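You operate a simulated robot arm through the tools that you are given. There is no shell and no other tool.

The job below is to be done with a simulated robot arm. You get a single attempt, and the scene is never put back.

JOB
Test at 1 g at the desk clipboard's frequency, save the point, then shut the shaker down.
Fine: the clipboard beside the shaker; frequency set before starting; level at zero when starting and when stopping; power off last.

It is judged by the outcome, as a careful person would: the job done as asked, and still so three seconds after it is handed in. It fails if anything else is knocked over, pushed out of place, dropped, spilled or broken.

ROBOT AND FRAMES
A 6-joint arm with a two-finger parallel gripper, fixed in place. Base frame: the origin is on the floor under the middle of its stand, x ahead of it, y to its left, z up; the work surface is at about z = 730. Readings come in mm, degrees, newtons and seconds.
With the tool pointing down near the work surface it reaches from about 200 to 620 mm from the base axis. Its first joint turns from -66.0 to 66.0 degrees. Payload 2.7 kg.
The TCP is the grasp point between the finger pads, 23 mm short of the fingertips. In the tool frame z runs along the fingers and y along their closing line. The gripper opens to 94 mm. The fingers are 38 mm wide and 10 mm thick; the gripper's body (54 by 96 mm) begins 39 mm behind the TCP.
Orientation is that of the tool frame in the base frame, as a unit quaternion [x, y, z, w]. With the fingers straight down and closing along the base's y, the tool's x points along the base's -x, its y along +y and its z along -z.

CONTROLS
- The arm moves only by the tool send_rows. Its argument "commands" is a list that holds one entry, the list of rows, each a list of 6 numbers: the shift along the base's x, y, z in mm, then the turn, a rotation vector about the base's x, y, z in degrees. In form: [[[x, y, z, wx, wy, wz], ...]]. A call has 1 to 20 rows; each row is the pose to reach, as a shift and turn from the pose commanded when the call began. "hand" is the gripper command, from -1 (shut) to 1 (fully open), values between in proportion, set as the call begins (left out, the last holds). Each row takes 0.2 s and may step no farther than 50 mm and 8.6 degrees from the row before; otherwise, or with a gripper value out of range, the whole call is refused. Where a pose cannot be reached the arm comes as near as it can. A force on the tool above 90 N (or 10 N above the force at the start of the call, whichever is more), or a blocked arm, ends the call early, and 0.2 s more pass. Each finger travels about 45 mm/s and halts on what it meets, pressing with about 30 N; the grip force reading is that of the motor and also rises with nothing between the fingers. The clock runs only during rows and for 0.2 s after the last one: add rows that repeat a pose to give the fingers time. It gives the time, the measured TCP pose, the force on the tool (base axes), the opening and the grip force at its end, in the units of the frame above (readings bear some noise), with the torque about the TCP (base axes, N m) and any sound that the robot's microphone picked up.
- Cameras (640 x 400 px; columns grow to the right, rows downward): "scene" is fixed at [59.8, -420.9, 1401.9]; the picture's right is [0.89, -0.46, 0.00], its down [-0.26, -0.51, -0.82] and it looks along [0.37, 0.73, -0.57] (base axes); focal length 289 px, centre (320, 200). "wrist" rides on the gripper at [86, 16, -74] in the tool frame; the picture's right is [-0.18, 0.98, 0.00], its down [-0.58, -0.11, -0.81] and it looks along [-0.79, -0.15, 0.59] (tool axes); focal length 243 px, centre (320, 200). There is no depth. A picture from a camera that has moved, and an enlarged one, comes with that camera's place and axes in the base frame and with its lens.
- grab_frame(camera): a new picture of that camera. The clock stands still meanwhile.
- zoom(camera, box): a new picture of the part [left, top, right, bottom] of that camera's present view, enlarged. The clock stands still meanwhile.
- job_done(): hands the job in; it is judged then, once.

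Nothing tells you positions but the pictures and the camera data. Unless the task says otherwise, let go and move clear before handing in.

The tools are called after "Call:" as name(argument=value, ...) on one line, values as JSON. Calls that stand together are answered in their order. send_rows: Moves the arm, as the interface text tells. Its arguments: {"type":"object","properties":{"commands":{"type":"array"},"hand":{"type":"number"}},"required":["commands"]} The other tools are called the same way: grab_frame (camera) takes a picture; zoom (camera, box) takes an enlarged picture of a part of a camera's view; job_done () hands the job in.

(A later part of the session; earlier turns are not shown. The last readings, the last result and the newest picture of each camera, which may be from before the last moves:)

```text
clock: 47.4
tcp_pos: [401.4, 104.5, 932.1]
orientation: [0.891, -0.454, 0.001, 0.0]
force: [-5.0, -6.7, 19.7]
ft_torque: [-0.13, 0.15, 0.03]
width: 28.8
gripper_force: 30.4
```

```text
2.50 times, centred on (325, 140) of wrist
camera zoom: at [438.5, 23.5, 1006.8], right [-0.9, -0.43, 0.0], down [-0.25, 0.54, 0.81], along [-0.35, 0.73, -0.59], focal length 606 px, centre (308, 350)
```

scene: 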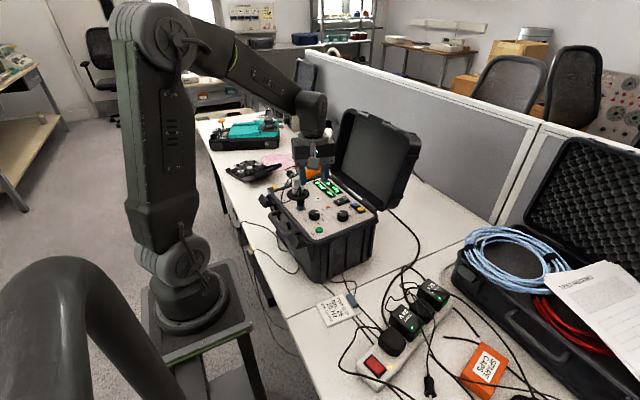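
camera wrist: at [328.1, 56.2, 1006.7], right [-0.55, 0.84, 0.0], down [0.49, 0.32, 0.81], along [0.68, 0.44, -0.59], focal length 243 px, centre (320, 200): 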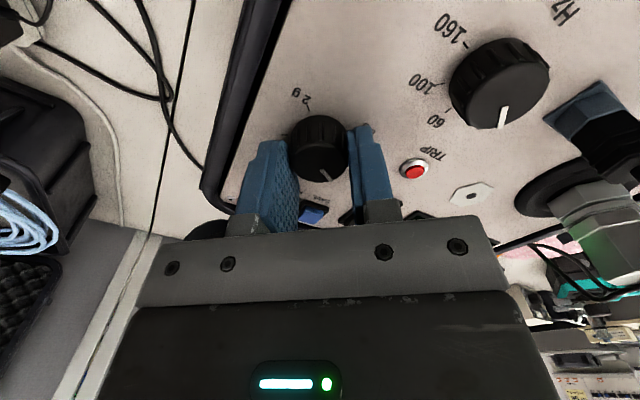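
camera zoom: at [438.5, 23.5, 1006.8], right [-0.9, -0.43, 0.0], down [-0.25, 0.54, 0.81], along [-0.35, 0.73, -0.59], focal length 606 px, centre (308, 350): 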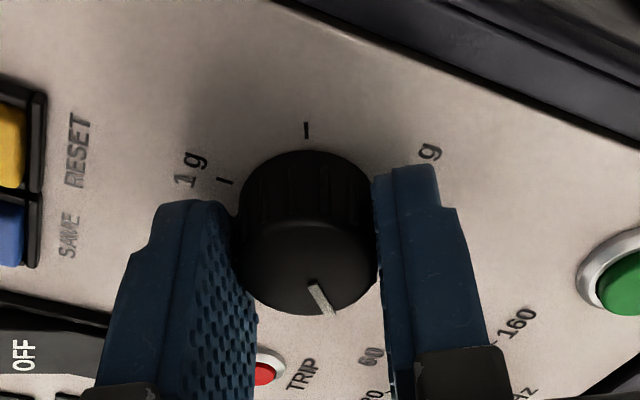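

The knob followed. I release, lift and check the level pointer and displays from above.

Call:
send_rows(commands=[[[0, 0, 0, 0, 0, 0], [0, 0, 0, 0, 0, 0], [0, 0, 6, 0, 0, 0], [0, 0, 25, 0, 0, 0], [0, 0, 60, 0, 0, 0], [0, 0, 90, 0, 0, 0], [0, 0, 90, 0, 0, 0], [0, 0, 90, 0, 0, 0]]], hand=-0.06)

Call:
zoom(camera="wrist", box=[240, 0, 400, 140])

Call:
zoom(camera="scene", box=[300, 160, 380, 220])

```text
clock: 49.2
tcp_pos: [401.8, 104.3, 1020.6]
orientation: [0.891, -0.454, 0.0, 0.0]
force: [-0.5, -0.1, 0.5]
ft_torque: [0.03, 0.02, -0.03]
width: 44.0
gripper_force: 0.1
```

```text
2.86 times, centred on (320, 70) of wrist
camera zoom: at [438.7, 24.8, 1096.4], right [-0.9, -0.43, 0.0], down [-0.25, 0.54, 0.81], along [-0.35, 0.73, -0.59], focal length 693 px, centre (320, 571)
```

zoom: 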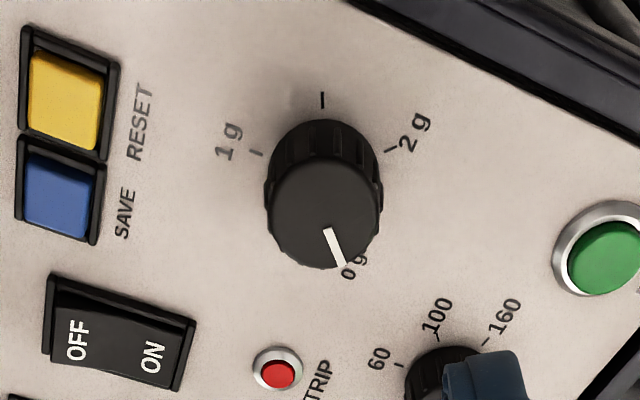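

```text
6.67 times, centred on (340, 190) of scene
camera zoom: at [59.8, -420.9, 1401.9], right [0.89, -0.46, 0.0], down [-0.26, -0.51, -0.82], along [0.37, 0.73, -0.57], focal length 1925 px, centre (187, 267)
```

zoom: 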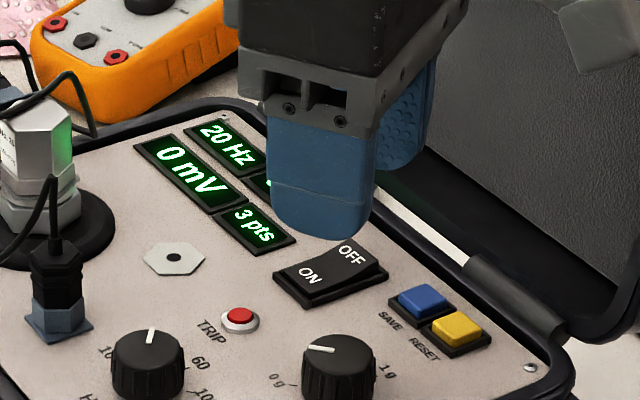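

Call:
zoom(camera="scene", box=[325, 192, 373, 222])

Call:
grab_frame(camera="wrist")

```text
13.33 times, centred on (349, 207) of scene
camera zoom: at [59.8, -420.9, 1401.9], right [0.89, -0.46, 0.0], down [-0.26, -0.51, -0.82], along [0.37, 0.73, -0.57], focal length 3850 px, centre (-67, 107)
```

zoom: 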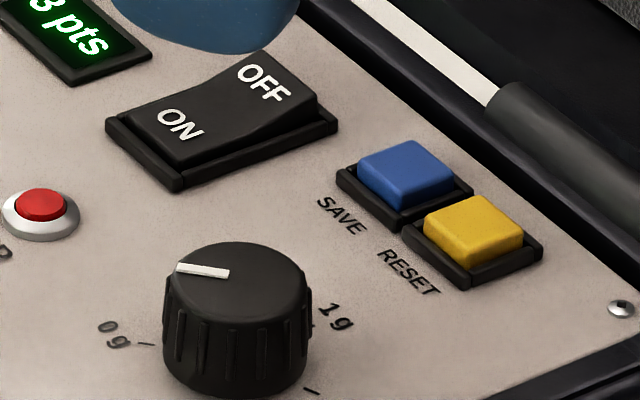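

```text
taken
camera wrist: at [438.7, 24.8, 1096.4], right [-0.9, -0.43, 0.0], down [-0.25, 0.54, 0.81], along [-0.35, 0.73, -0.59], focal length 243 px, centre (320, 200)
```

wrist: 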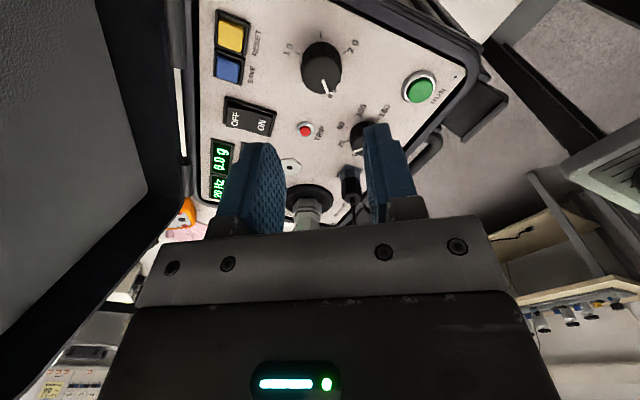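

The level pointer is exactly where it started, at 0 g. I go back to RUN with the tool straight and fingers closed, to give it one quick clean stroke.

Call:
send_rows(commands=[[[-5.4, -1.2, 0, 0, 0, -8.4], [-10.8, -2.4, 0, 0, 0, -16.8], [-16.2, -3.5, 0, 0, 0, -25.2], [-21.5, -4.7, 0, 0, 0, -33.6], [-26.9, -5.9, 0, 0, 0, -42], [-32.3, -7, 0, 0, 0, -50.4], [-37.6, -8.2, 0, 0, 0, -58.8], [-43, -9.4, 0, 0, 0, -67.2], [-48.4, -10.5, 0, 0, 0, -75.6], [-53.8, -11.7, 0, 0, 0, -84], [-59.1, -12.9, 0, 0, 0, -92.4], [-64.5, -14, 0, 0, 0, -100.8], [-69.9, -15.2, 0, 0, 0, -109.2], [-75.3, -16.4, 0, 0, 0, -117.6], [-80.6, -17.5, 0, 0, 0, -126], [-80.6, -17.5, -35, 0, 0, -126], [-80.6, -17.5, -65, 0, 0, -126], [-80.6, -17.5, -84, 0, 0, -126], [-80.6, -17.5, -84, 0, 0, -126], [-80.6, -17.5, -84, 0, 0, -126]]], hand=-1)

Call:
grab_frame(camera="wrist")

Call:
zoom(camera="wrist", box=[220, 50, 420, 210])

```text
clock: 53.4
tcp_pos: [321.9, 87.5, 938.6]
orientation: [0.0, 1.0, 0.0, -0.001]
force: [-0.2, 0.2, -0.5]
ft_torque: [-0.01, -0.04, 0.03]
width: 0.0
gripper_force: 30.3
```

```text
taken
camera wrist: at [234.1, 102.5, 1012.8], right [0.18, 0.98, 0.0], down [0.58, -0.11, 0.81], along [0.79, -0.15, -0.59], focal length 243 px, centre (320, 200)
```

wrist: 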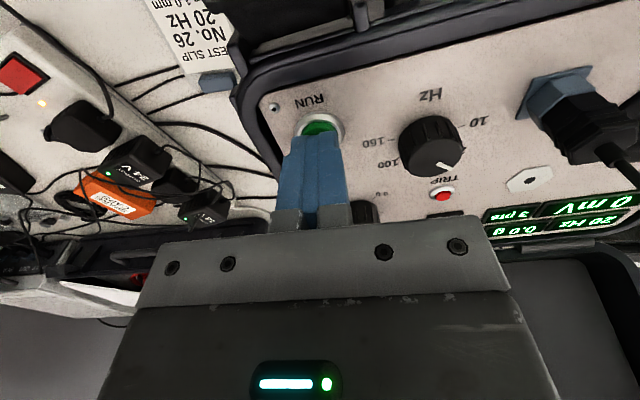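

```text
2.50 times, centred on (320, 130) of wrist
camera zoom: at [234.1, 102.5, 1012.8], right [0.18, 0.98, 0.0], down [0.58, -0.11, 0.81], along [0.79, -0.15, -0.59], focal length 606 px, centre (320, 375)
```

zoom: 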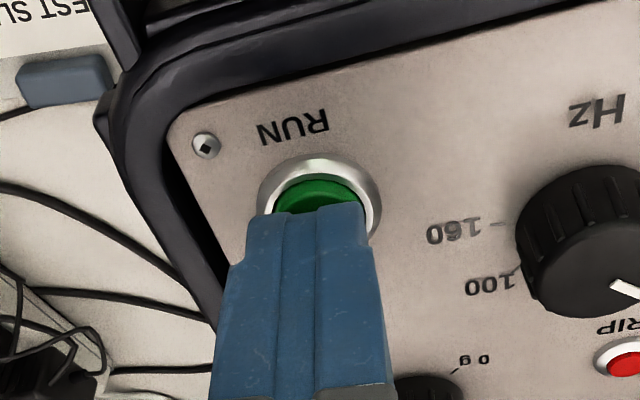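

The tip sits about 6 mm above RUN. One quick stroke down and straight back up.

Call:
send_rows(commands=[[[0, 0, -11, 0, 0, 0], [0, 0, -11, 0, 0, 0], [0, 0, 15, 0, 0, 0], [0, 0, 50, 0, 0, 0], [0, 0, 80, 0, 0, 0], [0, 0, 80, 0, 0, 0]]])

Call:
grab_frame(camera="wrist")

Call:
zoom(camera="wrist", box=[380, 90, 600, 200])

```text
clock: 54.8
tcp_pos: [322.6, 88.3, 1017.9]
orientation: [-0.001, 1.0, 0.0, -0.001]
force: [0.4, -0.1, 0.7]
ft_torque: [0.04, -0.01, -0.01]
width: 0.1
gripper_force: 30.1
heard: click
```

```text
taken
camera wrist: at [235.4, 103.0, 1092.8], right [0.18, 0.98, 0.0], down [0.58, -0.11, 0.81], along [0.79, -0.15, -0.59], focal length 243 px, centre (320, 200)
```

wrist: 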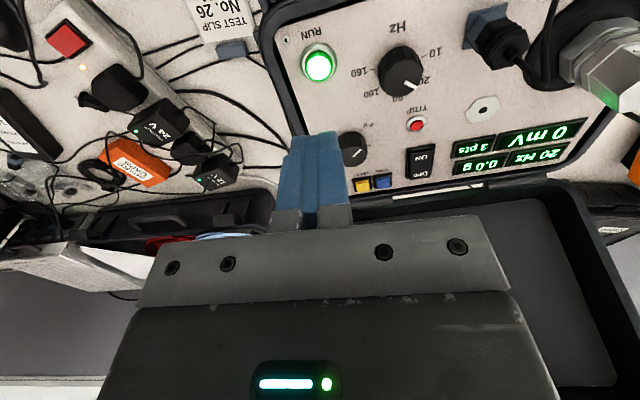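

```text
2.91 times, centred on (490, 145) of wrist
camera zoom: at [235.4, 103.0, 1092.8], right [0.18, 0.98, 0.0], down [0.58, -0.11, 0.81], along [0.79, -0.15, -0.59], focal length 706 px, centre (-174, 360)
```

zoom: 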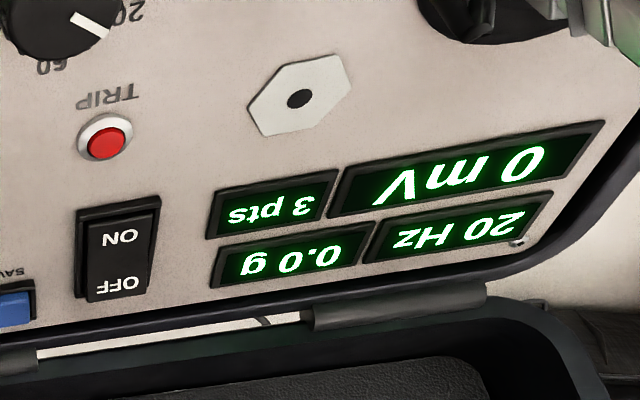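

RUN is now lit green, so the shaker is running at 20 Hz and 0.0 g after a single click. I return to the level knob by the reverse path with open fingers.

Call:
send_rows(commands=[[[5.4, 1.2, 0, 0, 0, 8.4], [10.8, 2.4, 0, 0, 0, 16.8], [16.2, 3.5, 0, 0, 0, 25.2], [21.5, 4.7, 0, 0, 0, 33.6], [26.9, 5.9, 0, 0, 0, 42], [32.3, 7, 0, 0, 0, 50.4], [37.6, 8.2, 0, 0, 0, 58.8], [43, 9.4, 0, 0, 0, 67.2], [48.4, 10.5, 0, 0, 0, 75.6], [53.8, 11.7, 0, 0, 0, 84], [59.1, 12.9, 0, 0, 0, 92.4], [64.5, 14, 0, 0, 0, 100.8], [69.9, 15.2, 0, 0, 0, 109.2], [75.3, 16.4, 0, 0, 0, 117.6], [80.6, 17.5, 0, 0, 0, 124], [80.6, 17.5, -30, 0, 0, 124], [80.6, 17.5, -55, 0, 0, 124], [80.6, 17.5, -68, 0, 0, 124], [80.6, 17.5, -68, 0, 0, 124], [80.6, 17.5, -68, 0, 0, 124]]], hand=-0.06)

Call:
zoom(camera="wrist", box=[220, 40, 430, 200])

Call:
zoom(camera="scene", box=[290, 160, 396, 250])

```text
clock: 59.0
tcp_pos: [400.7, 104.2, 949.8]
orientation: [0.883, -0.47, 0.0, 0.001]
force: [-0.6, 0.2, 0.7]
ft_torque: [-0.01, 0.0, 0.02]
width: 44.4
gripper_force: 0.1
```

```text
2.50 times, centred on (325, 120) of wrist
camera zoom: at [435.7, 22.8, 1024.5], right [-0.92, -0.4, 0.0], down [-0.23, 0.54, 0.81], along [-0.32, 0.74, -0.59], focal length 606 px, centre (308, 400)
```

zoom: 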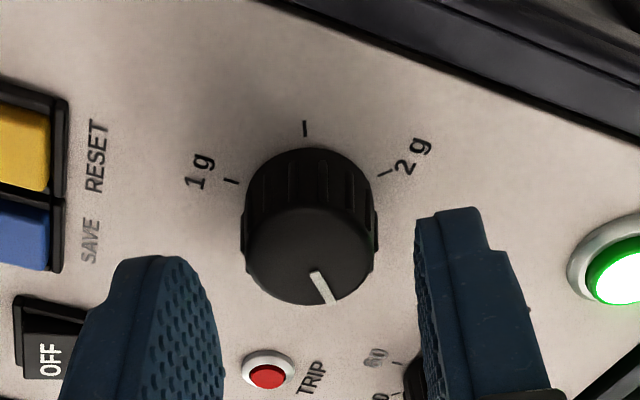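

```text
4.44 times, centred on (343, 205) of scene
camera zoom: at [59.8, -420.9, 1401.9], right [0.89, -0.46, 0.0], down [-0.26, -0.51, -0.82], along [0.37, 0.73, -0.57], focal length 1284 px, centre (218, 178)
```

zoom: 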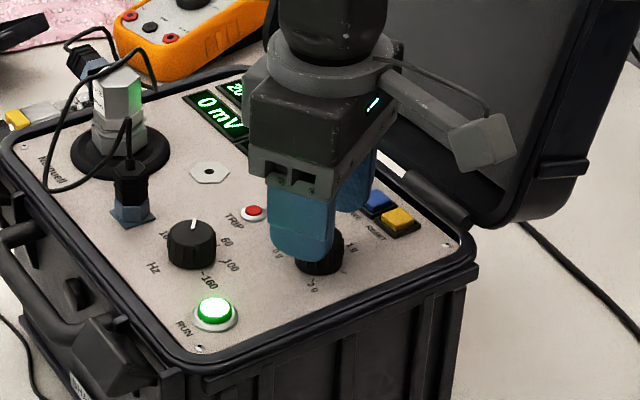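

The RUN lamp stays lit and the knob is centred between the fingers. I lower and grip it.

Call:
send_rows(commands=[[[0.4, 0.8, -6, 0, 0, 0], [0.4, 0.8, -12, 0, 0, 0], [0.4, 0.8, -18, 0, 0, 0], [0.4, 0.8, -18, 0, 0, 0], [0.4, 0.8, -18, 0, 0, 0]]])

Call:
send_rows(commands=[[[0, 0, 0, 0, 0, 0], [0, 0, 0, 0, 0, 0], [0, 0, 0, 0, 0, 0]]], hand=-1)

Call:
zoom(camera="wrist", box=[220, 60, 430, 220])

```text
clock: 60.2
tcp_pos: [401.1, 104.5, 932.2]
orientation: [0.883, -0.47, 0.001, 0.001]
force: [-1.3, -0.4, 0.3]
ft_torque: [-0.01, -0.02, 0.01]
width: 44.0
gripper_force: 0.1
```

```text
clock: 61.0
tcp_pos: [399.6, 103.6, 931.3]
orientation: [0.884, -0.468, 0.0, 0.0]
force: [-6.6, -5.1, 3.3]
ft_torque: [-0.06, 0.21, -0.05]
width: 28.3
gripper_force: 30.4
```

```text
2.50 times, centred on (325, 140) of wrist
camera zoom: at [434.9, 23.6, 1006.9], right [-0.92, -0.4, 0.0], down [-0.23, 0.54, 0.81], along [-0.32, 0.74, -0.59], focal length 606 px, centre (308, 350)
```

zoom: 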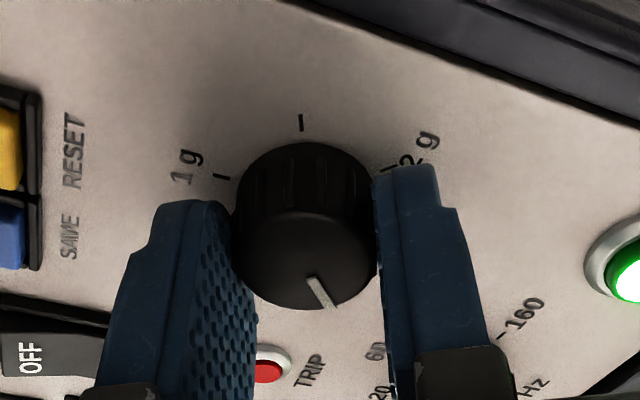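

Gripped with low load. I turn the level up by −40° first and check the response.

Call:
send_rows(commands=[[[0, 0, 0, 0, 0, -8], [0, 0, 0, 0, 0, -16], [0, 0, 0, 0, 0, -24], [0, 0, 0, 0, 0, -32], [0, 0, 0, 0, 0, -40], [0, 0, 0, 0, 0, -40]]])

Call:
zoom(camera="scene", box=[300, 160, 380, 220])

Call:
zoom(camera="wrist", box=[220, 60, 430, 220])

```text
clock: 62.4
tcp_pos: [401.0, 105.0, 932.0]
orientation: [-0.669, 0.744, 0.0, -0.001]
force: [-9.9, -2.9, 3.8]
ft_torque: [-0.19, 0.27, -0.01]
width: 28.8
gripper_force: 30.0
```

```text
6.67 times, centred on (340, 190) of scene
camera zoom: at [59.5, -420.9, 1401.9], right [0.89, -0.46, 0.0], down [-0.26, -0.51, -0.82], along [0.38, 0.73, -0.57], focal length 1925 px, centre (187, 267)
```

zoom: 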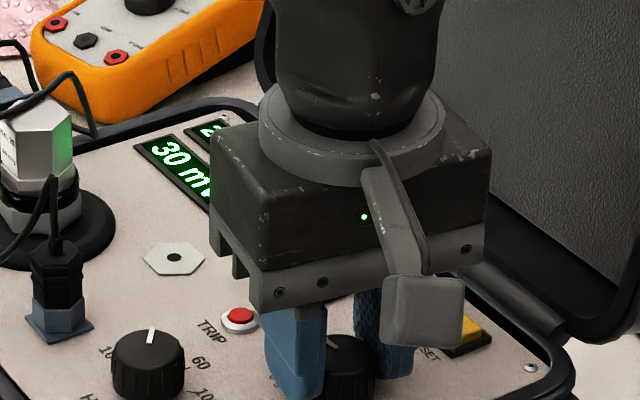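

```text
2.50 times, centred on (325, 140) of wrist
camera zoom: at [375.5, 20.3, 1006.9], right [-0.96, 0.29, 0.0], down [0.17, 0.57, 0.81], along [0.23, 0.77, -0.59], focal length 606 px, centre (308, 350)
```

zoom: 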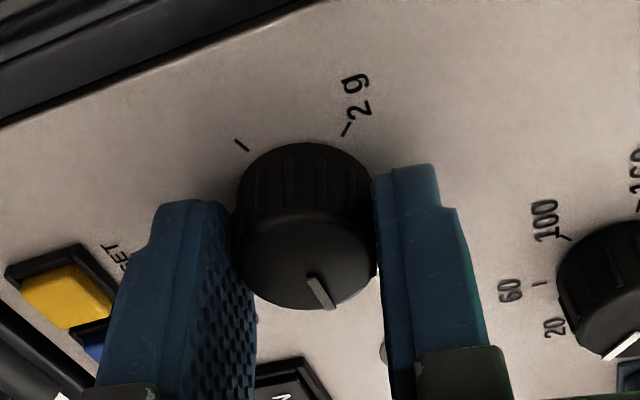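

It is running: 30 mV at about 0.3 g. I keep turning, toward roughly 0.9 g.

Call:
send_rows(commands=[[[-0.5, 0, 0, 0, 0, -8], [-0.5, 0, 0, 0, 0, -16], [-0.5, 0, 0, 0, 0, -24], [-0.5, 0, 0, 0, 0, -32], [-0.5, 0, 0, 0, 0, -40], [-0.5, 0, 0, 0, 0, -48], [-0.5, 0, 0, 0, 0, -56], [-0.5, 0, 0, 0, 0, -64], [-0.5, 0, 0, 0, 0, -72], [-0.5, 0, 0, 0, 0, -80], [-0.5, 0, 0, 0, 0, -80]]])

Call:
zoom(camera="scene", box=[300, 160, 380, 220])

Call:
grab_frame(camera="wrist")

```text
clock: 64.8
tcp_pos: [402.4, 104.7, 932.5]
orientation: [-0.034, 0.999, -0.001, 0.0]
force: [9.4, -27.8, 10.8]
ft_torque: [-0.77, 0.21, 0.07]
width: 28.5
gripper_force: 30.3
```

```text
6.67 times, centred on (340, 190) of scene
camera zoom: at [59.9, -421.6, 1401.7], right [0.89, -0.46, 0.0], down [-0.26, -0.51, -0.82], along [0.37, 0.73, -0.57], focal length 1925 px, centre (187, 267)
```

zoom: 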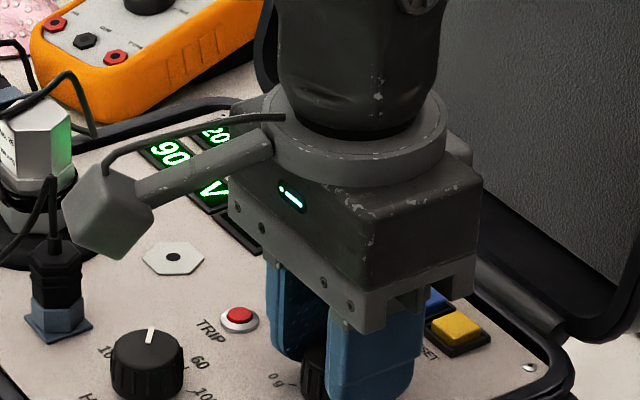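

```text
taken
camera wrist: at [314.4, 113.7, 1006.7], right [0.12, 0.99, 0.0], down [0.59, -0.07, 0.81], along [0.8, -0.09, -0.59], focal length 243 px, centre (320, 200)
```

wrist: 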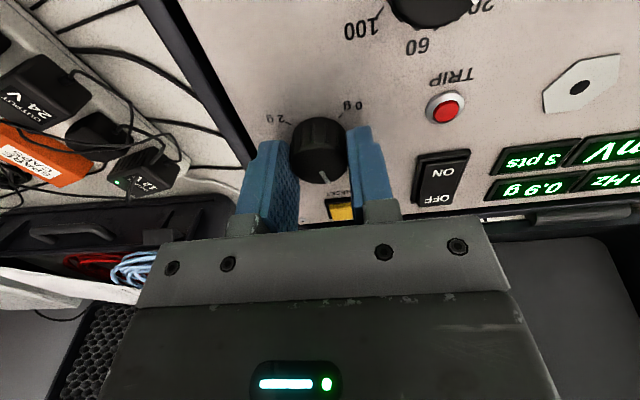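

The display reads 0.9 g and about 90 mV. I ease the side load and turn another −13° toward 1.0 g.

Call:
send_rows(commands=[[[0, -0.8, 0, 0, 0, -4], [0, -1.4, 0, 0, 0, -8], [0, -1.4, 0, 0, 0, -13], [0, -1.4, 0, 0, 0, -13]]])

Call:
zoom(camera="scene", box=[300, 160, 380, 220])

Call:
grab_frame(camera="wrist")

Call:
zoom(camera="wrist", box=[460, 100, 640, 210])

Call:
zoom(camera="wrist", box=[240, 70, 400, 210])

```text
clock: 65.8
tcp_pos: [402.6, 103.9, 931.9]
orientation: [0.078, 0.997, 0.0, 0.0]
force: [9.9, -16.8, 4.9]
ft_torque: [-0.39, 0.26, 0.03]
width: 28.5
gripper_force: 29.9
```

```text
6.67 times, centred on (340, 190) of scene
camera zoom: at [60.0, -421.3, 1401.8], right [0.89, -0.46, 0.0], down [-0.26, -0.51, -0.82], along [0.37, 0.73, -0.57], focal length 1925 px, centre (187, 267)
```

zoom: 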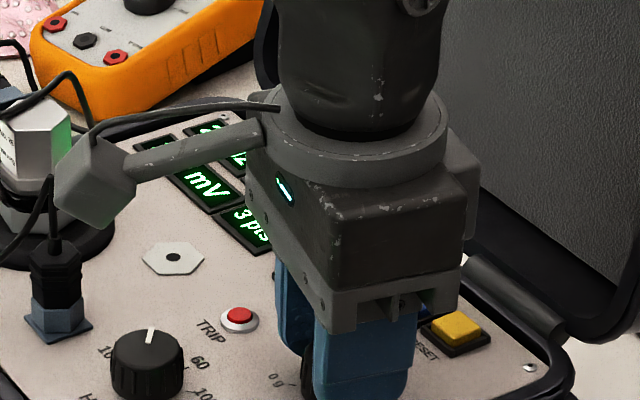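

```text
taken
camera wrist: at [318.8, 132.5, 1006.8], right [0.34, 0.94, 0.0], down [0.56, -0.2, 0.81], along [0.76, -0.27, -0.59], focal length 243 px, centre (320, 200)
```

wrist: 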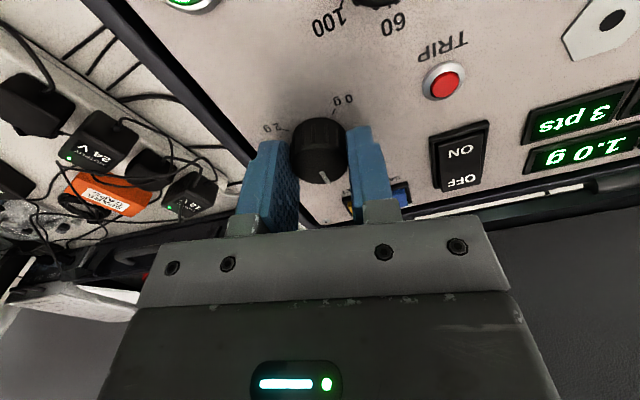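

```text
3.56 times, centred on (550, 155) of wrist
camera zoom: at [318.8, 132.5, 1006.8], right [0.34, 0.94, 0.0], down [0.56, -0.2, 0.81], along [0.76, -0.27, -0.59], focal length 863 px, centre (-498, 360)
```

zoom: 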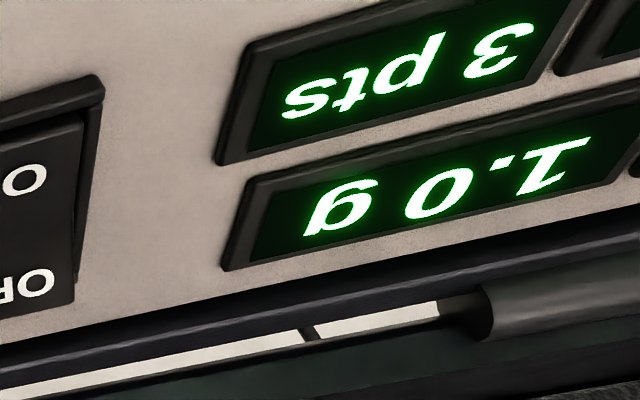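

```text
2.86 times, centred on (320, 140) of wrist
camera zoom: at [318.8, 132.5, 1006.8], right [0.34, 0.94, 0.0], down [0.56, -0.2, 0.81], along [0.76, -0.27, -0.59], focal length 693 px, centre (320, 371)
```

zoom: 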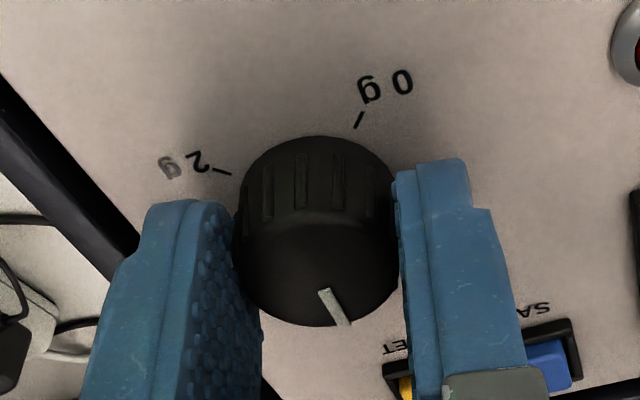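

The display now shows 1.0 g. I release gently and lift to read all the displays unobstructed.

Call:
send_rows(commands=[[[0, 0, 0, 0, 0, 0], [0, 0, 0, 0, 0, 0], [0, 0, 6, 0, 0, 0], [0, 0, 25, 0, 0, 0], [0, 0, 60, 0, 0, 0], [0, 0, 90, 0, 0, 0], [0, 0, 90, 0, 0, 0], [0, 0, 90, 0, 0, 0]]], hand=-0.1)

Call:
grab_frame(camera="wrist")

Call:
zoom(camera="wrist", box=[400, 30, 640, 180])

Call:
zoom(camera="wrist", box=[240, 0, 400, 140])

Call:
zoom(camera="scene", box=[300, 160, 380, 220])

```text
clock: 67.6
tcp_pos: [402.8, 103.9, 1020.7]
orientation: [0.079, 0.997, 0.0, -0.001]
force: [-0.7, -0.3, 0.4]
ft_torque: [0.01, 0.02, -0.01]
width: 42.3
gripper_force: 0.0
```

```text
taken
camera wrist: at [319.2, 133.1, 1095.8], right [0.34, 0.94, 0.0], down [0.56, -0.2, 0.81], along [0.76, -0.27, -0.59], focal length 243 px, centre (320, 200)
```

wrist: 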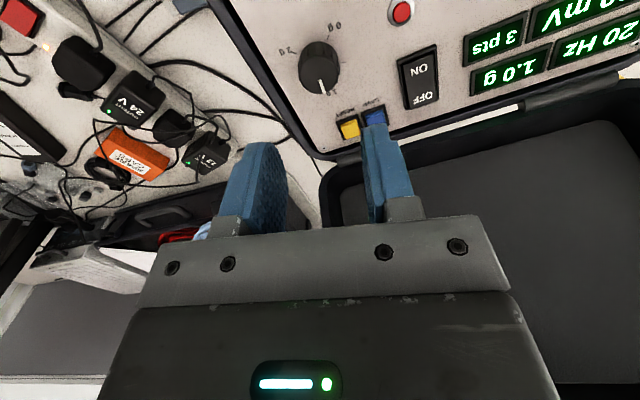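

```text
2.67 times, centred on (520, 105) of wrist
camera zoom: at [319.2, 133.1, 1095.8], right [0.34, 0.94, 0.0], down [0.56, -0.2, 0.81], along [0.76, -0.27, -0.59], focal length 647 px, centre (-213, 453)
```

zoom: 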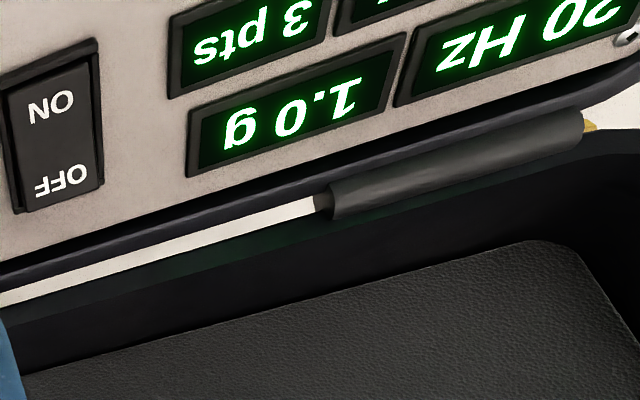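

```text
2.86 times, centred on (320, 70) of wrist
camera zoom: at [319.2, 133.1, 1095.8], right [0.34, 0.94, 0.0], down [0.56, -0.2, 0.81], along [0.76, -0.27, -0.59], focal length 693 px, centre (320, 571)
```

zoom: 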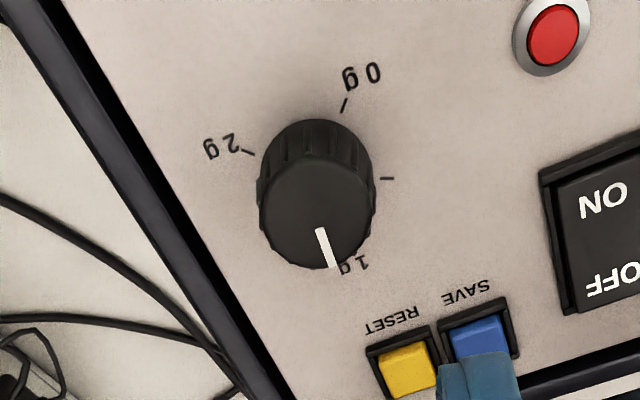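

```text
6.67 times, centred on (340, 190) of scene
camera zoom: at [59.8, -420.9, 1401.9], right [0.89, -0.46, 0.0], down [-0.26, -0.51, -0.82], along [0.37, 0.73, -0.57], focal length 1925 px, centre (187, 267)
```

zoom: 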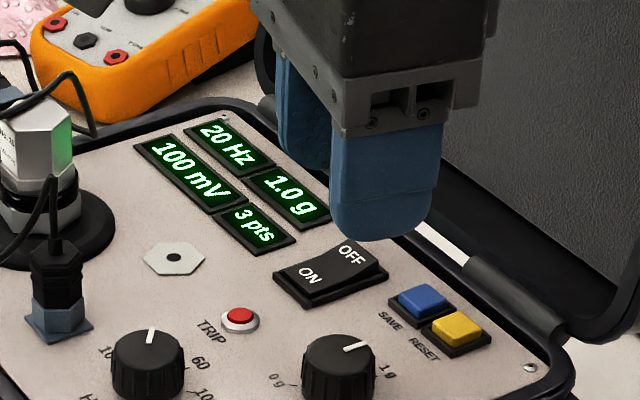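

All displays now read 20 Hz, 1.0 g, 100 mV, 3 pts. Next is SAVE: I close the fingers and move above the blue button near (461,136), tool straight, with a slight bias away from RESET.

Call:
send_rows(commands=[[[14, 8.4, 0, 0, 0, 3], [28, 16.8, 0, 0, 0, 6], [42, 25.2, 0, 0, 0, 9], [56.8, 33.7, 0, 0, 0, 9], [56.8, 33.7, 0, 0, 0, 9], [56.8, 33.7, 0, 0, 0, 9]]], hand=-1)

Call:
grab_frame(camera="wrist")

Call:
zoom(camera="wrist", box=[220, 30, 420, 190])

Call:
zoom(camera="scene", box=[300, 130, 420, 220])

```text
clock: 69.0
tcp_pos: [457.6, 136.3, 1021.4]
orientation: [0.0, 1.0, 0.0, -0.001]
force: [0.6, 0.0, 0.4]
ft_torque: [0.04, -0.01, 0.02]
width: 0.0
gripper_force: 29.7
```

```text
taken
camera wrist: at [370.6, 151.9, 1096.6], right [0.18, 0.98, 0.0], down [0.58, -0.11, 0.81], along [0.79, -0.15, -0.59], focal length 243 px, centre (320, 200)
```

wrist: 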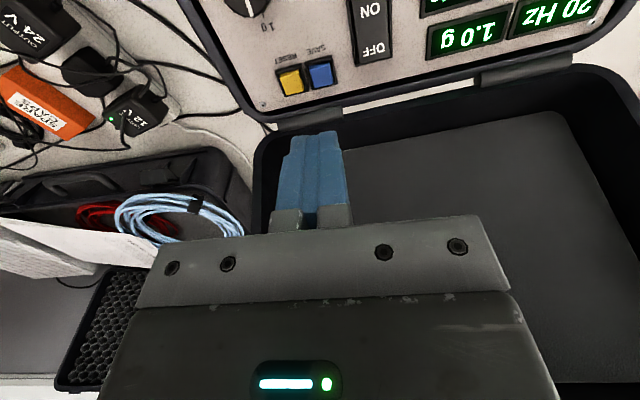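

```text
2.50 times, centred on (320, 110) of wrist
camera zoom: at [370.6, 151.9, 1096.6], right [0.18, 0.98, 0.0], down [0.58, -0.11, 0.81], along [0.79, -0.15, -0.59], focal length 606 px, centre (320, 425)
```

zoom: 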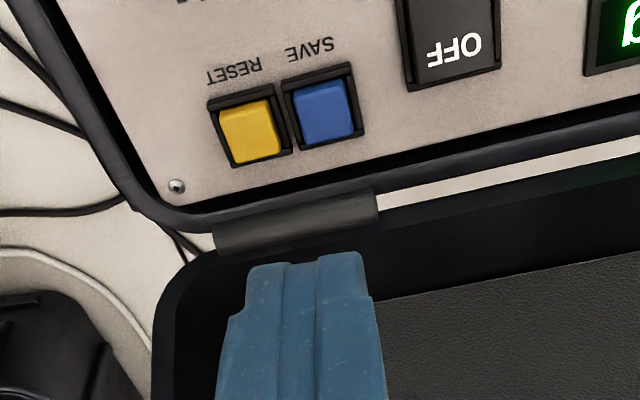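

```text
4.44 times, centred on (360, 175) of scene
camera zoom: at [59.8, -420.9, 1401.9], right [0.89, -0.46, 0.0], down [-0.26, -0.51, -0.82], along [0.37, 0.73, -0.57], focal length 1284 px, centre (142, 311)
```

zoom: 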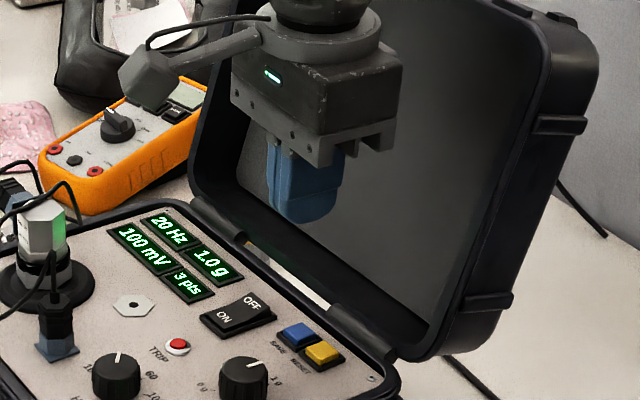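

SAVE's centre is at (461.8,136.5), RESET's near edge at y≈121. I shift to (459,138) and descend to just above the button.

Call:
send_rows(commands=[[[2, 1.9, -30, 0, 0, 0], [2, 1.9, -60, 0, 0, 0], [2, 1.9, -78, 0, 0, 0], [2, 1.9, -78, 0, 0, 0], [2, 1.9, -78, 0, 0, 0]]])

Call:
zoom(camera="wrist", box=[220, 70, 420, 230])

Call:
zoom(camera="scene", box=[320, 160, 400, 220])

```text
clock: 70.2
tcp_pos: [460.1, 136.8, 942.3]
orientation: [0.0, 1.0, 0.0, -0.001]
force: [-0.7, 0.0, 0.5]
ft_torque: [0.01, 0.0, -0.02]
width: 0.0
gripper_force: 30.1
```

```text
2.50 times, centred on (320, 150) of wrist
camera zoom: at [372.9, 153.0, 1017.4], right [0.18, 0.98, 0.0], down [0.58, -0.11, 0.81], along [0.79, -0.15, -0.59], focal length 606 px, centre (320, 325)
```

zoom: 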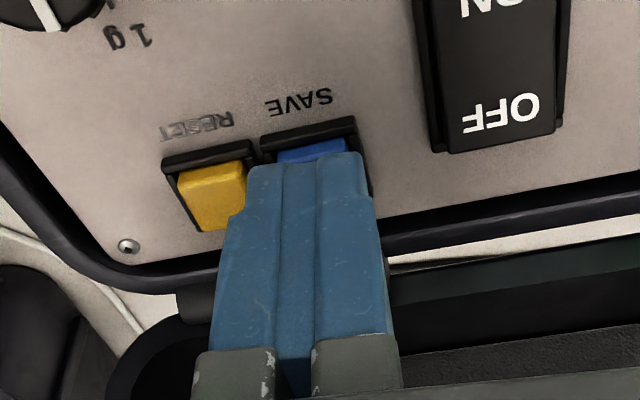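

```text
6.67 times, centred on (360, 190) of scene
camera zoom: at [59.8, -420.9, 1401.9], right [0.89, -0.46, 0.0], down [-0.26, -0.51, -0.82], along [0.37, 0.73, -0.57], focal length 1925 px, centre (53, 267)
```

zoom: 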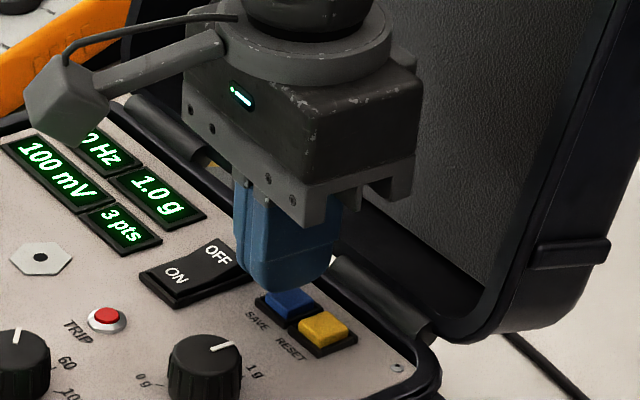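

The tip is centred on SAVE with about 5 mm clearance to RESET. One quick stroke and back up.

Call:
send_rows(commands=[[[0, 0, -14, 0, 0, 0], [0, 0, -14, 0, 0, 0], [0, 0, 5, 0, 0, 0], [0, 0, 40, 0, 0, 0], [0, 0, 78, 0, 0, 0], [0, 0, 78, 0, 0, 0], [0, 0, 78, 0, 0, 0]]])

Call:
zoom(camera="scene", box=[300, 160, 380, 220])

Call:
grab_frame(camera="wrist")

```text
clock: 71.8
tcp_pos: [460.7, 138.9, 1021.0]
orientation: [0.0, 1.0, 0.0, -0.001]
force: [0.6, -0.7, 0.0]
ft_torque: [-0.01, -0.01, 0.02]
width: 0.1
gripper_force: 30.0
heard: click
```

```text
6.67 times, centred on (340, 190) of scene
camera zoom: at [59.8, -420.9, 1401.9], right [0.89, -0.46, 0.0], down [-0.26, -0.51, -0.82], along [0.37, 0.73, -0.57], focal length 1925 px, centre (187, 267)
```

zoom: 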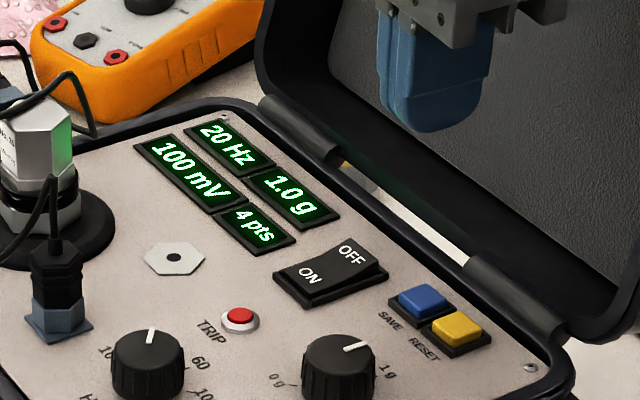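

```text
taken
camera wrist: at [373.4, 154.1, 1096.2], right [0.18, 0.98, 0.0], down [0.58, -0.11, 0.81], along [0.79, -0.15, -0.59], focal length 243 px, centre (320, 200)
```

wrist: 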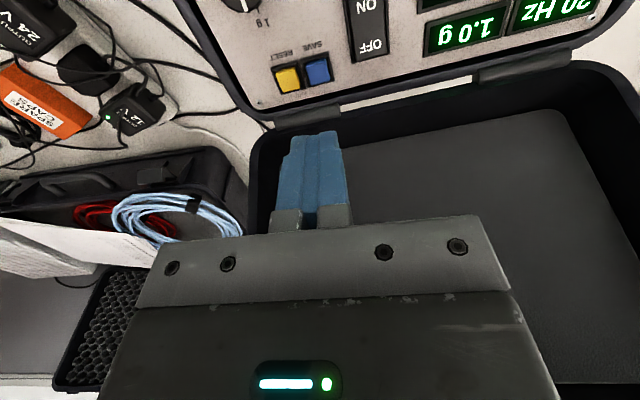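

The counter went from 3 to 4 pts with 20 Hz and 1.0 g displayed, so the point is saved. Now I return to the level knob with the tool at −9° and fingers open, to turn it back to zero.

Call:
send_rows(commands=[[[-14.5, -9, 0, 0, 0, -2.2], [-29, -18, 0, 0, 0, -4.5], [-43.5, -27, 0, 0, 0, -6.8], [-58.2, -36.4, 0, 0, 0, -9], [-58.2, -36.4, 0, 0, 0, -9], [-58.2, -36.4, -30, 0, 0, -9], [-58.2, -36.4, -55, 0, 0, -9], [-58.2, -36.4, -71, 0, 0, -9], [-58.2, -36.4, -71, 0, 0, -9], [-58.2, -36.4, -71, 0, 0, -9]]], hand=-0.08)

Call:
zoom(camera="wrist", box=[220, 40, 430, 200])

Call:
zoom(camera="scene", box=[300, 160, 380, 220])

```text
clock: 74.0
tcp_pos: [403.3, 101.9, 951.8]
orientation: [0.079, 0.997, 0.001, -0.001]
force: [0.3, 0.5, 0.1]
ft_torque: [0.03, 0.0, 0.02]
width: 43.3
gripper_force: 0.0
```

```text
2.50 times, centred on (325, 120) of wrist
camera zoom: at [319.6, 131.2, 1027.3], right [0.34, 0.94, 0.0], down [0.56, -0.2, 0.81], along [0.76, -0.27, -0.59], focal length 606 px, centre (308, 400)
```

zoom: 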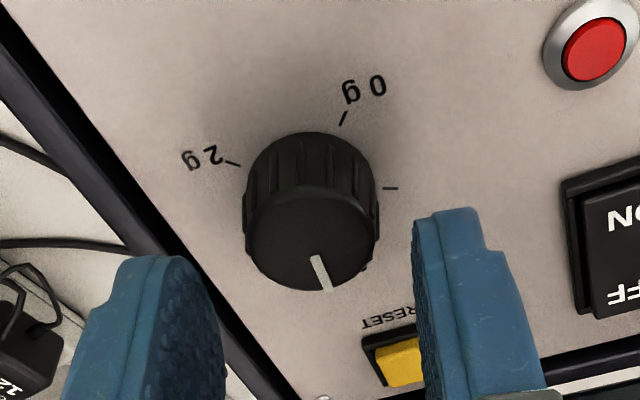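

```text
6.67 times, centred on (340, 190) of scene
camera zoom: at [59.8, -420.9, 1401.9], right [0.89, -0.46, 0.0], down [-0.26, -0.51, -0.82], along [0.37, 0.73, -0.57], focal length 1925 px, centre (187, 267)
```

zoom: 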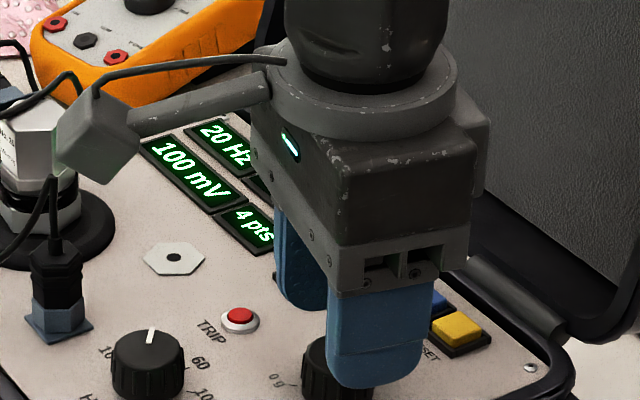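

The knob is within 0.7 mm of the tool axis. I trim, lower and grip.

Call:
send_rows(commands=[[[0.3, 0.6, -7, 0, 0, 0], [0.3, 0.6, -14, 0, 0, 0], [0.3, 0.6, -20.5, 0, 0, 0], [0.3, 0.6, -20.5, 0, 0, 0], [0.3, 0.6, -20.5, 0, 0, 0]]])

Call:
send_rows(commands=[[[0, 0, 0, 0, 0, 0], [0, 0, 0, 0, 0, 0], [0, 0, 0, 0, 0, 0]]], hand=-1)

Call:
zoom(camera="wrist", box=[220, 60, 430, 220])

```text
clock: 75.2
tcp_pos: [403.1, 102.8, 931.8]
orientation: [0.077, 0.997, 0.0, -0.001]
force: [-0.8, 1.0, -0.3]
ft_torque: [-0.03, 0.01, 0.0]
width: 43.1
gripper_force: 0.0
```

```text
clock: 76.0
tcp_pos: [403.0, 103.8, 930.5]
orientation: [0.078, 0.997, 0.0, -0.001]
force: [-0.6, 0.8, -0.4]
ft_torque: [-0.03, -0.08, 0.01]
width: 28.8
gripper_force: 29.8
```

```text
2.50 times, centred on (325, 140) of wrist
camera zoom: at [319.5, 132.3, 1005.7], right [0.34, 0.94, 0.0], down [0.56, -0.2, 0.81], along [0.76, -0.27, -0.59], focal length 606 px, centre (308, 350)
```

zoom: 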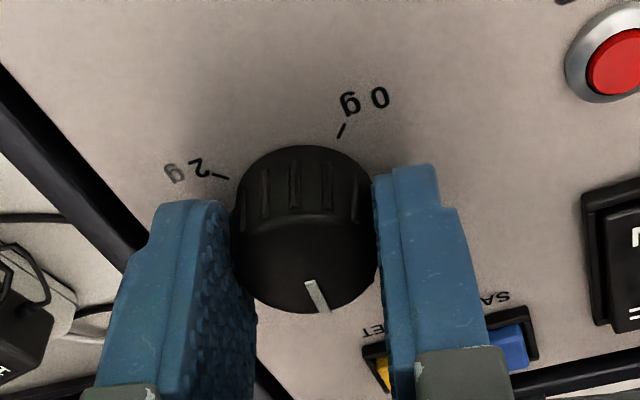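

Perfectly centred, no side load. I turn the level back down, first +72°.

Call:
send_rows(commands=[[[0, 0, 0, 0, 0, 8], [0, 0, 0, 0, 0, 16], [0, 0, 0, 0, 0, 24], [0, 0, 0, 0, 0, 32], [0, 0, 0, 0, 0, 40], [0, 0, 0, 0, 0, 48], [0, 0, 0, 0, 0, 56], [0, 0, 0, 0, 0, 64], [0, 0, 0, 0, 0, 72], [0, 0, 0, 0, 0, 72]]])

Call:
zoom(camera="scene", box=[300, 160, 380, 220])

Call:
zoom(camera="wrist", box=[220, 60, 430, 220])

```text
clock: 78.2
tcp_pos: [402.2, 105.1, 931.3]
orientation: [-0.523, 0.852, 0.0, -0.002]
force: [-10.7, 28.6, 4.6]
ft_torque: [0.35, 0.41, -0.02]
width: 29.1
gripper_force: 30.2
```

```text
6.67 times, centred on (340, 190) of scene
camera zoom: at [59.5, -420.2, 1402.2], right [0.89, -0.46, 0.0], down [-0.26, -0.51, -0.82], along [0.38, 0.73, -0.57], focal length 1925 px, centre (187, 267)
```

zoom: 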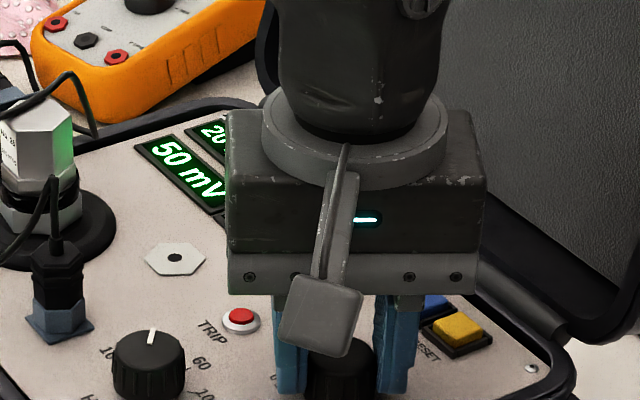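

```text
2.50 times, centred on (325, 140) of wrist
camera zoom: at [347.8, 34.1, 1005.7], right [-0.79, 0.61, 0.0], down [0.36, 0.47, 0.81], along [0.49, 0.64, -0.59], focal length 606 px, centre (308, 350)
```

zoom: 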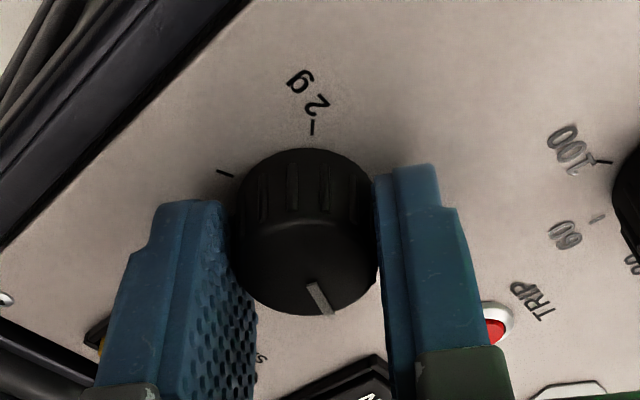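

Down to 50 mV (0.5 g). I ease the side load and turn the remaining +63°.

Call:
send_rows(commands=[[[-0.5, 0.6, 0, 0, 0, 4], [-0.8, 1.1, 0, 0, 0, 10], [-0.8, 1.1, 0, 0, 0, 18], [-0.8, 1.1, 0, 0, 0, 26], [-0.8, 1.1, 0, 0, 0, 34], [-0.8, 1.1, 0, 0, 0, 42], [-0.8, 1.1, 0, 0, 0, 50], [-0.8, 1.1, 0, 0, 0, 57], [-0.8, 1.1, 0, 0, 0, 63], [-0.8, 1.1, 0, 0, 0, 63]]])

Call:
zoom(camera="scene", box=[300, 160, 380, 220])

Call:
zoom(camera="wrist", box=[220, 60, 430, 220])

```text
clock: 80.4
tcp_pos: [402.0, 104.2, 930.5]
orientation: [0.891, -0.453, 0.0, 0.002]
force: [-19.3, 4.4, 19.0]
ft_torque: [0.01, 0.45, 0.02]
width: 28.9
gripper_force: 29.9
```

```text
6.67 times, centred on (340, 190) of scene
camera zoom: at [59.1, -420.8, 1402.0], right [0.89, -0.46, 0.0], down [-0.26, -0.51, -0.82], along [0.38, 0.73, -0.57], focal length 1925 px, centre (187, 267)
```

zoom: 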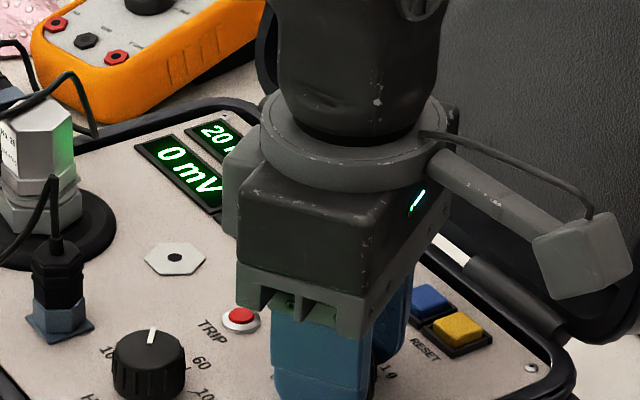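

```text
2.50 times, centred on (325, 140) of wrist
camera zoom: at [438.5, 23.9, 1005.0], right [-0.9, -0.43, 0.0], down [-0.25, 0.54, 0.81], along [-0.35, 0.73, -0.59], focal length 606 px, centre (308, 350)
```

zoom: 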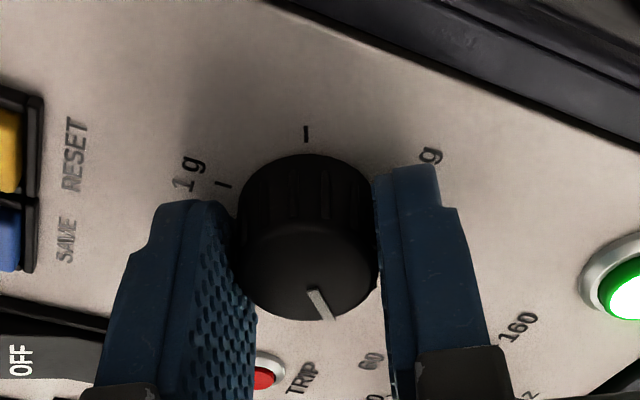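

The output is back to 0 mV with RUN still lit. I release, lift and verify the pointer and g display.

Call:
send_rows(commands=[[[0, 0, 0, 0, 0, 0], [0, 0, 0, 0, 0, 0], [0, 0, 6, 0, 0, 0], [0, 0, 25, 0, 0, 0], [0, 0, 60, 0, 0, 0], [0, 0, 90, 0, 0, 0], [0, 0, 90, 0, 0, 0], [0, 0, 90, 0, 0, 0]]], hand=-0.08)

Call:
zoom(camera="wrist", box=[180, 0, 400, 200])

Call:
zoom(camera="scene", box=[325, 192, 373, 222])

Call:
zoom(camera="scene", box=[290, 160, 390, 250])

```text
clock: 82.2
tcp_pos: [402.5, 104.6, 1020.4]
orientation: [0.891, -0.454, 0.001, 0.0]
force: [0.1, -0.6, -0.1]
ft_torque: [0.0, 0.0, 0.01]
width: 43.1
gripper_force: 0.1
```

```text
2.00 times, centred on (290, 100) of wrist
camera zoom: at [438.7, 24.9, 1095.3], right [-0.9, -0.43, 0.0], down [-0.25, 0.54, 0.81], along [-0.35, 0.73, -0.59], focal length 485 px, centre (380, 400)
```

zoom: 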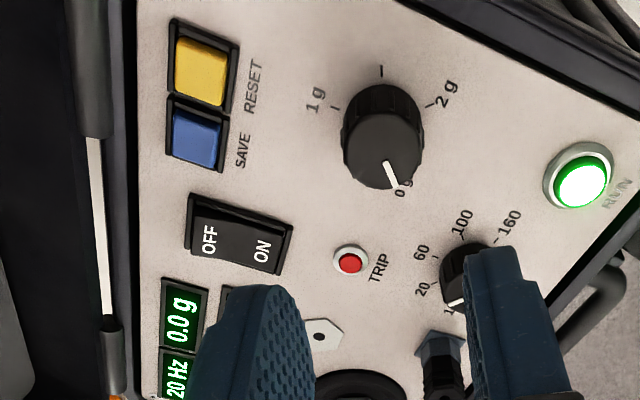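

```text
13.33 times, centred on (349, 207) of scene
camera zoom: at [59.8, -420.9, 1401.9], right [0.89, -0.46, 0.0], down [-0.26, -0.51, -0.82], along [0.37, 0.73, -0.57], focal length 3850 px, centre (-67, 107)
```

zoom: 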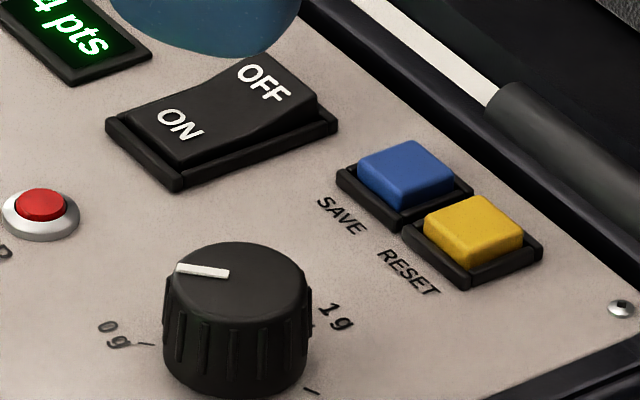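

```text
4.44 times, centred on (340, 205) of scene
camera zoom: at [59.8, -420.9, 1401.9], right [0.89, -0.46, 0.0], down [-0.26, -0.51, -0.82], along [0.37, 0.73, -0.57], focal length 1284 px, centre (231, 178)
```

zoom: 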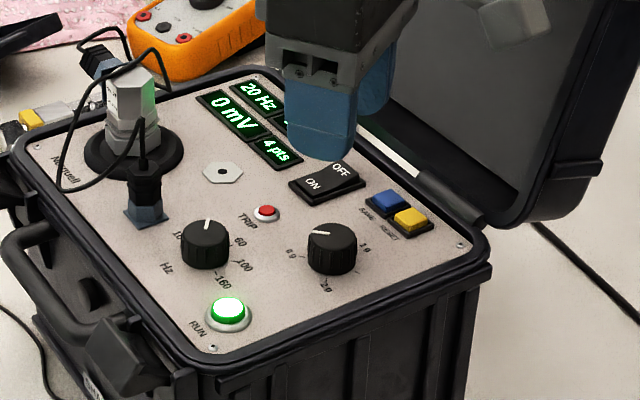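

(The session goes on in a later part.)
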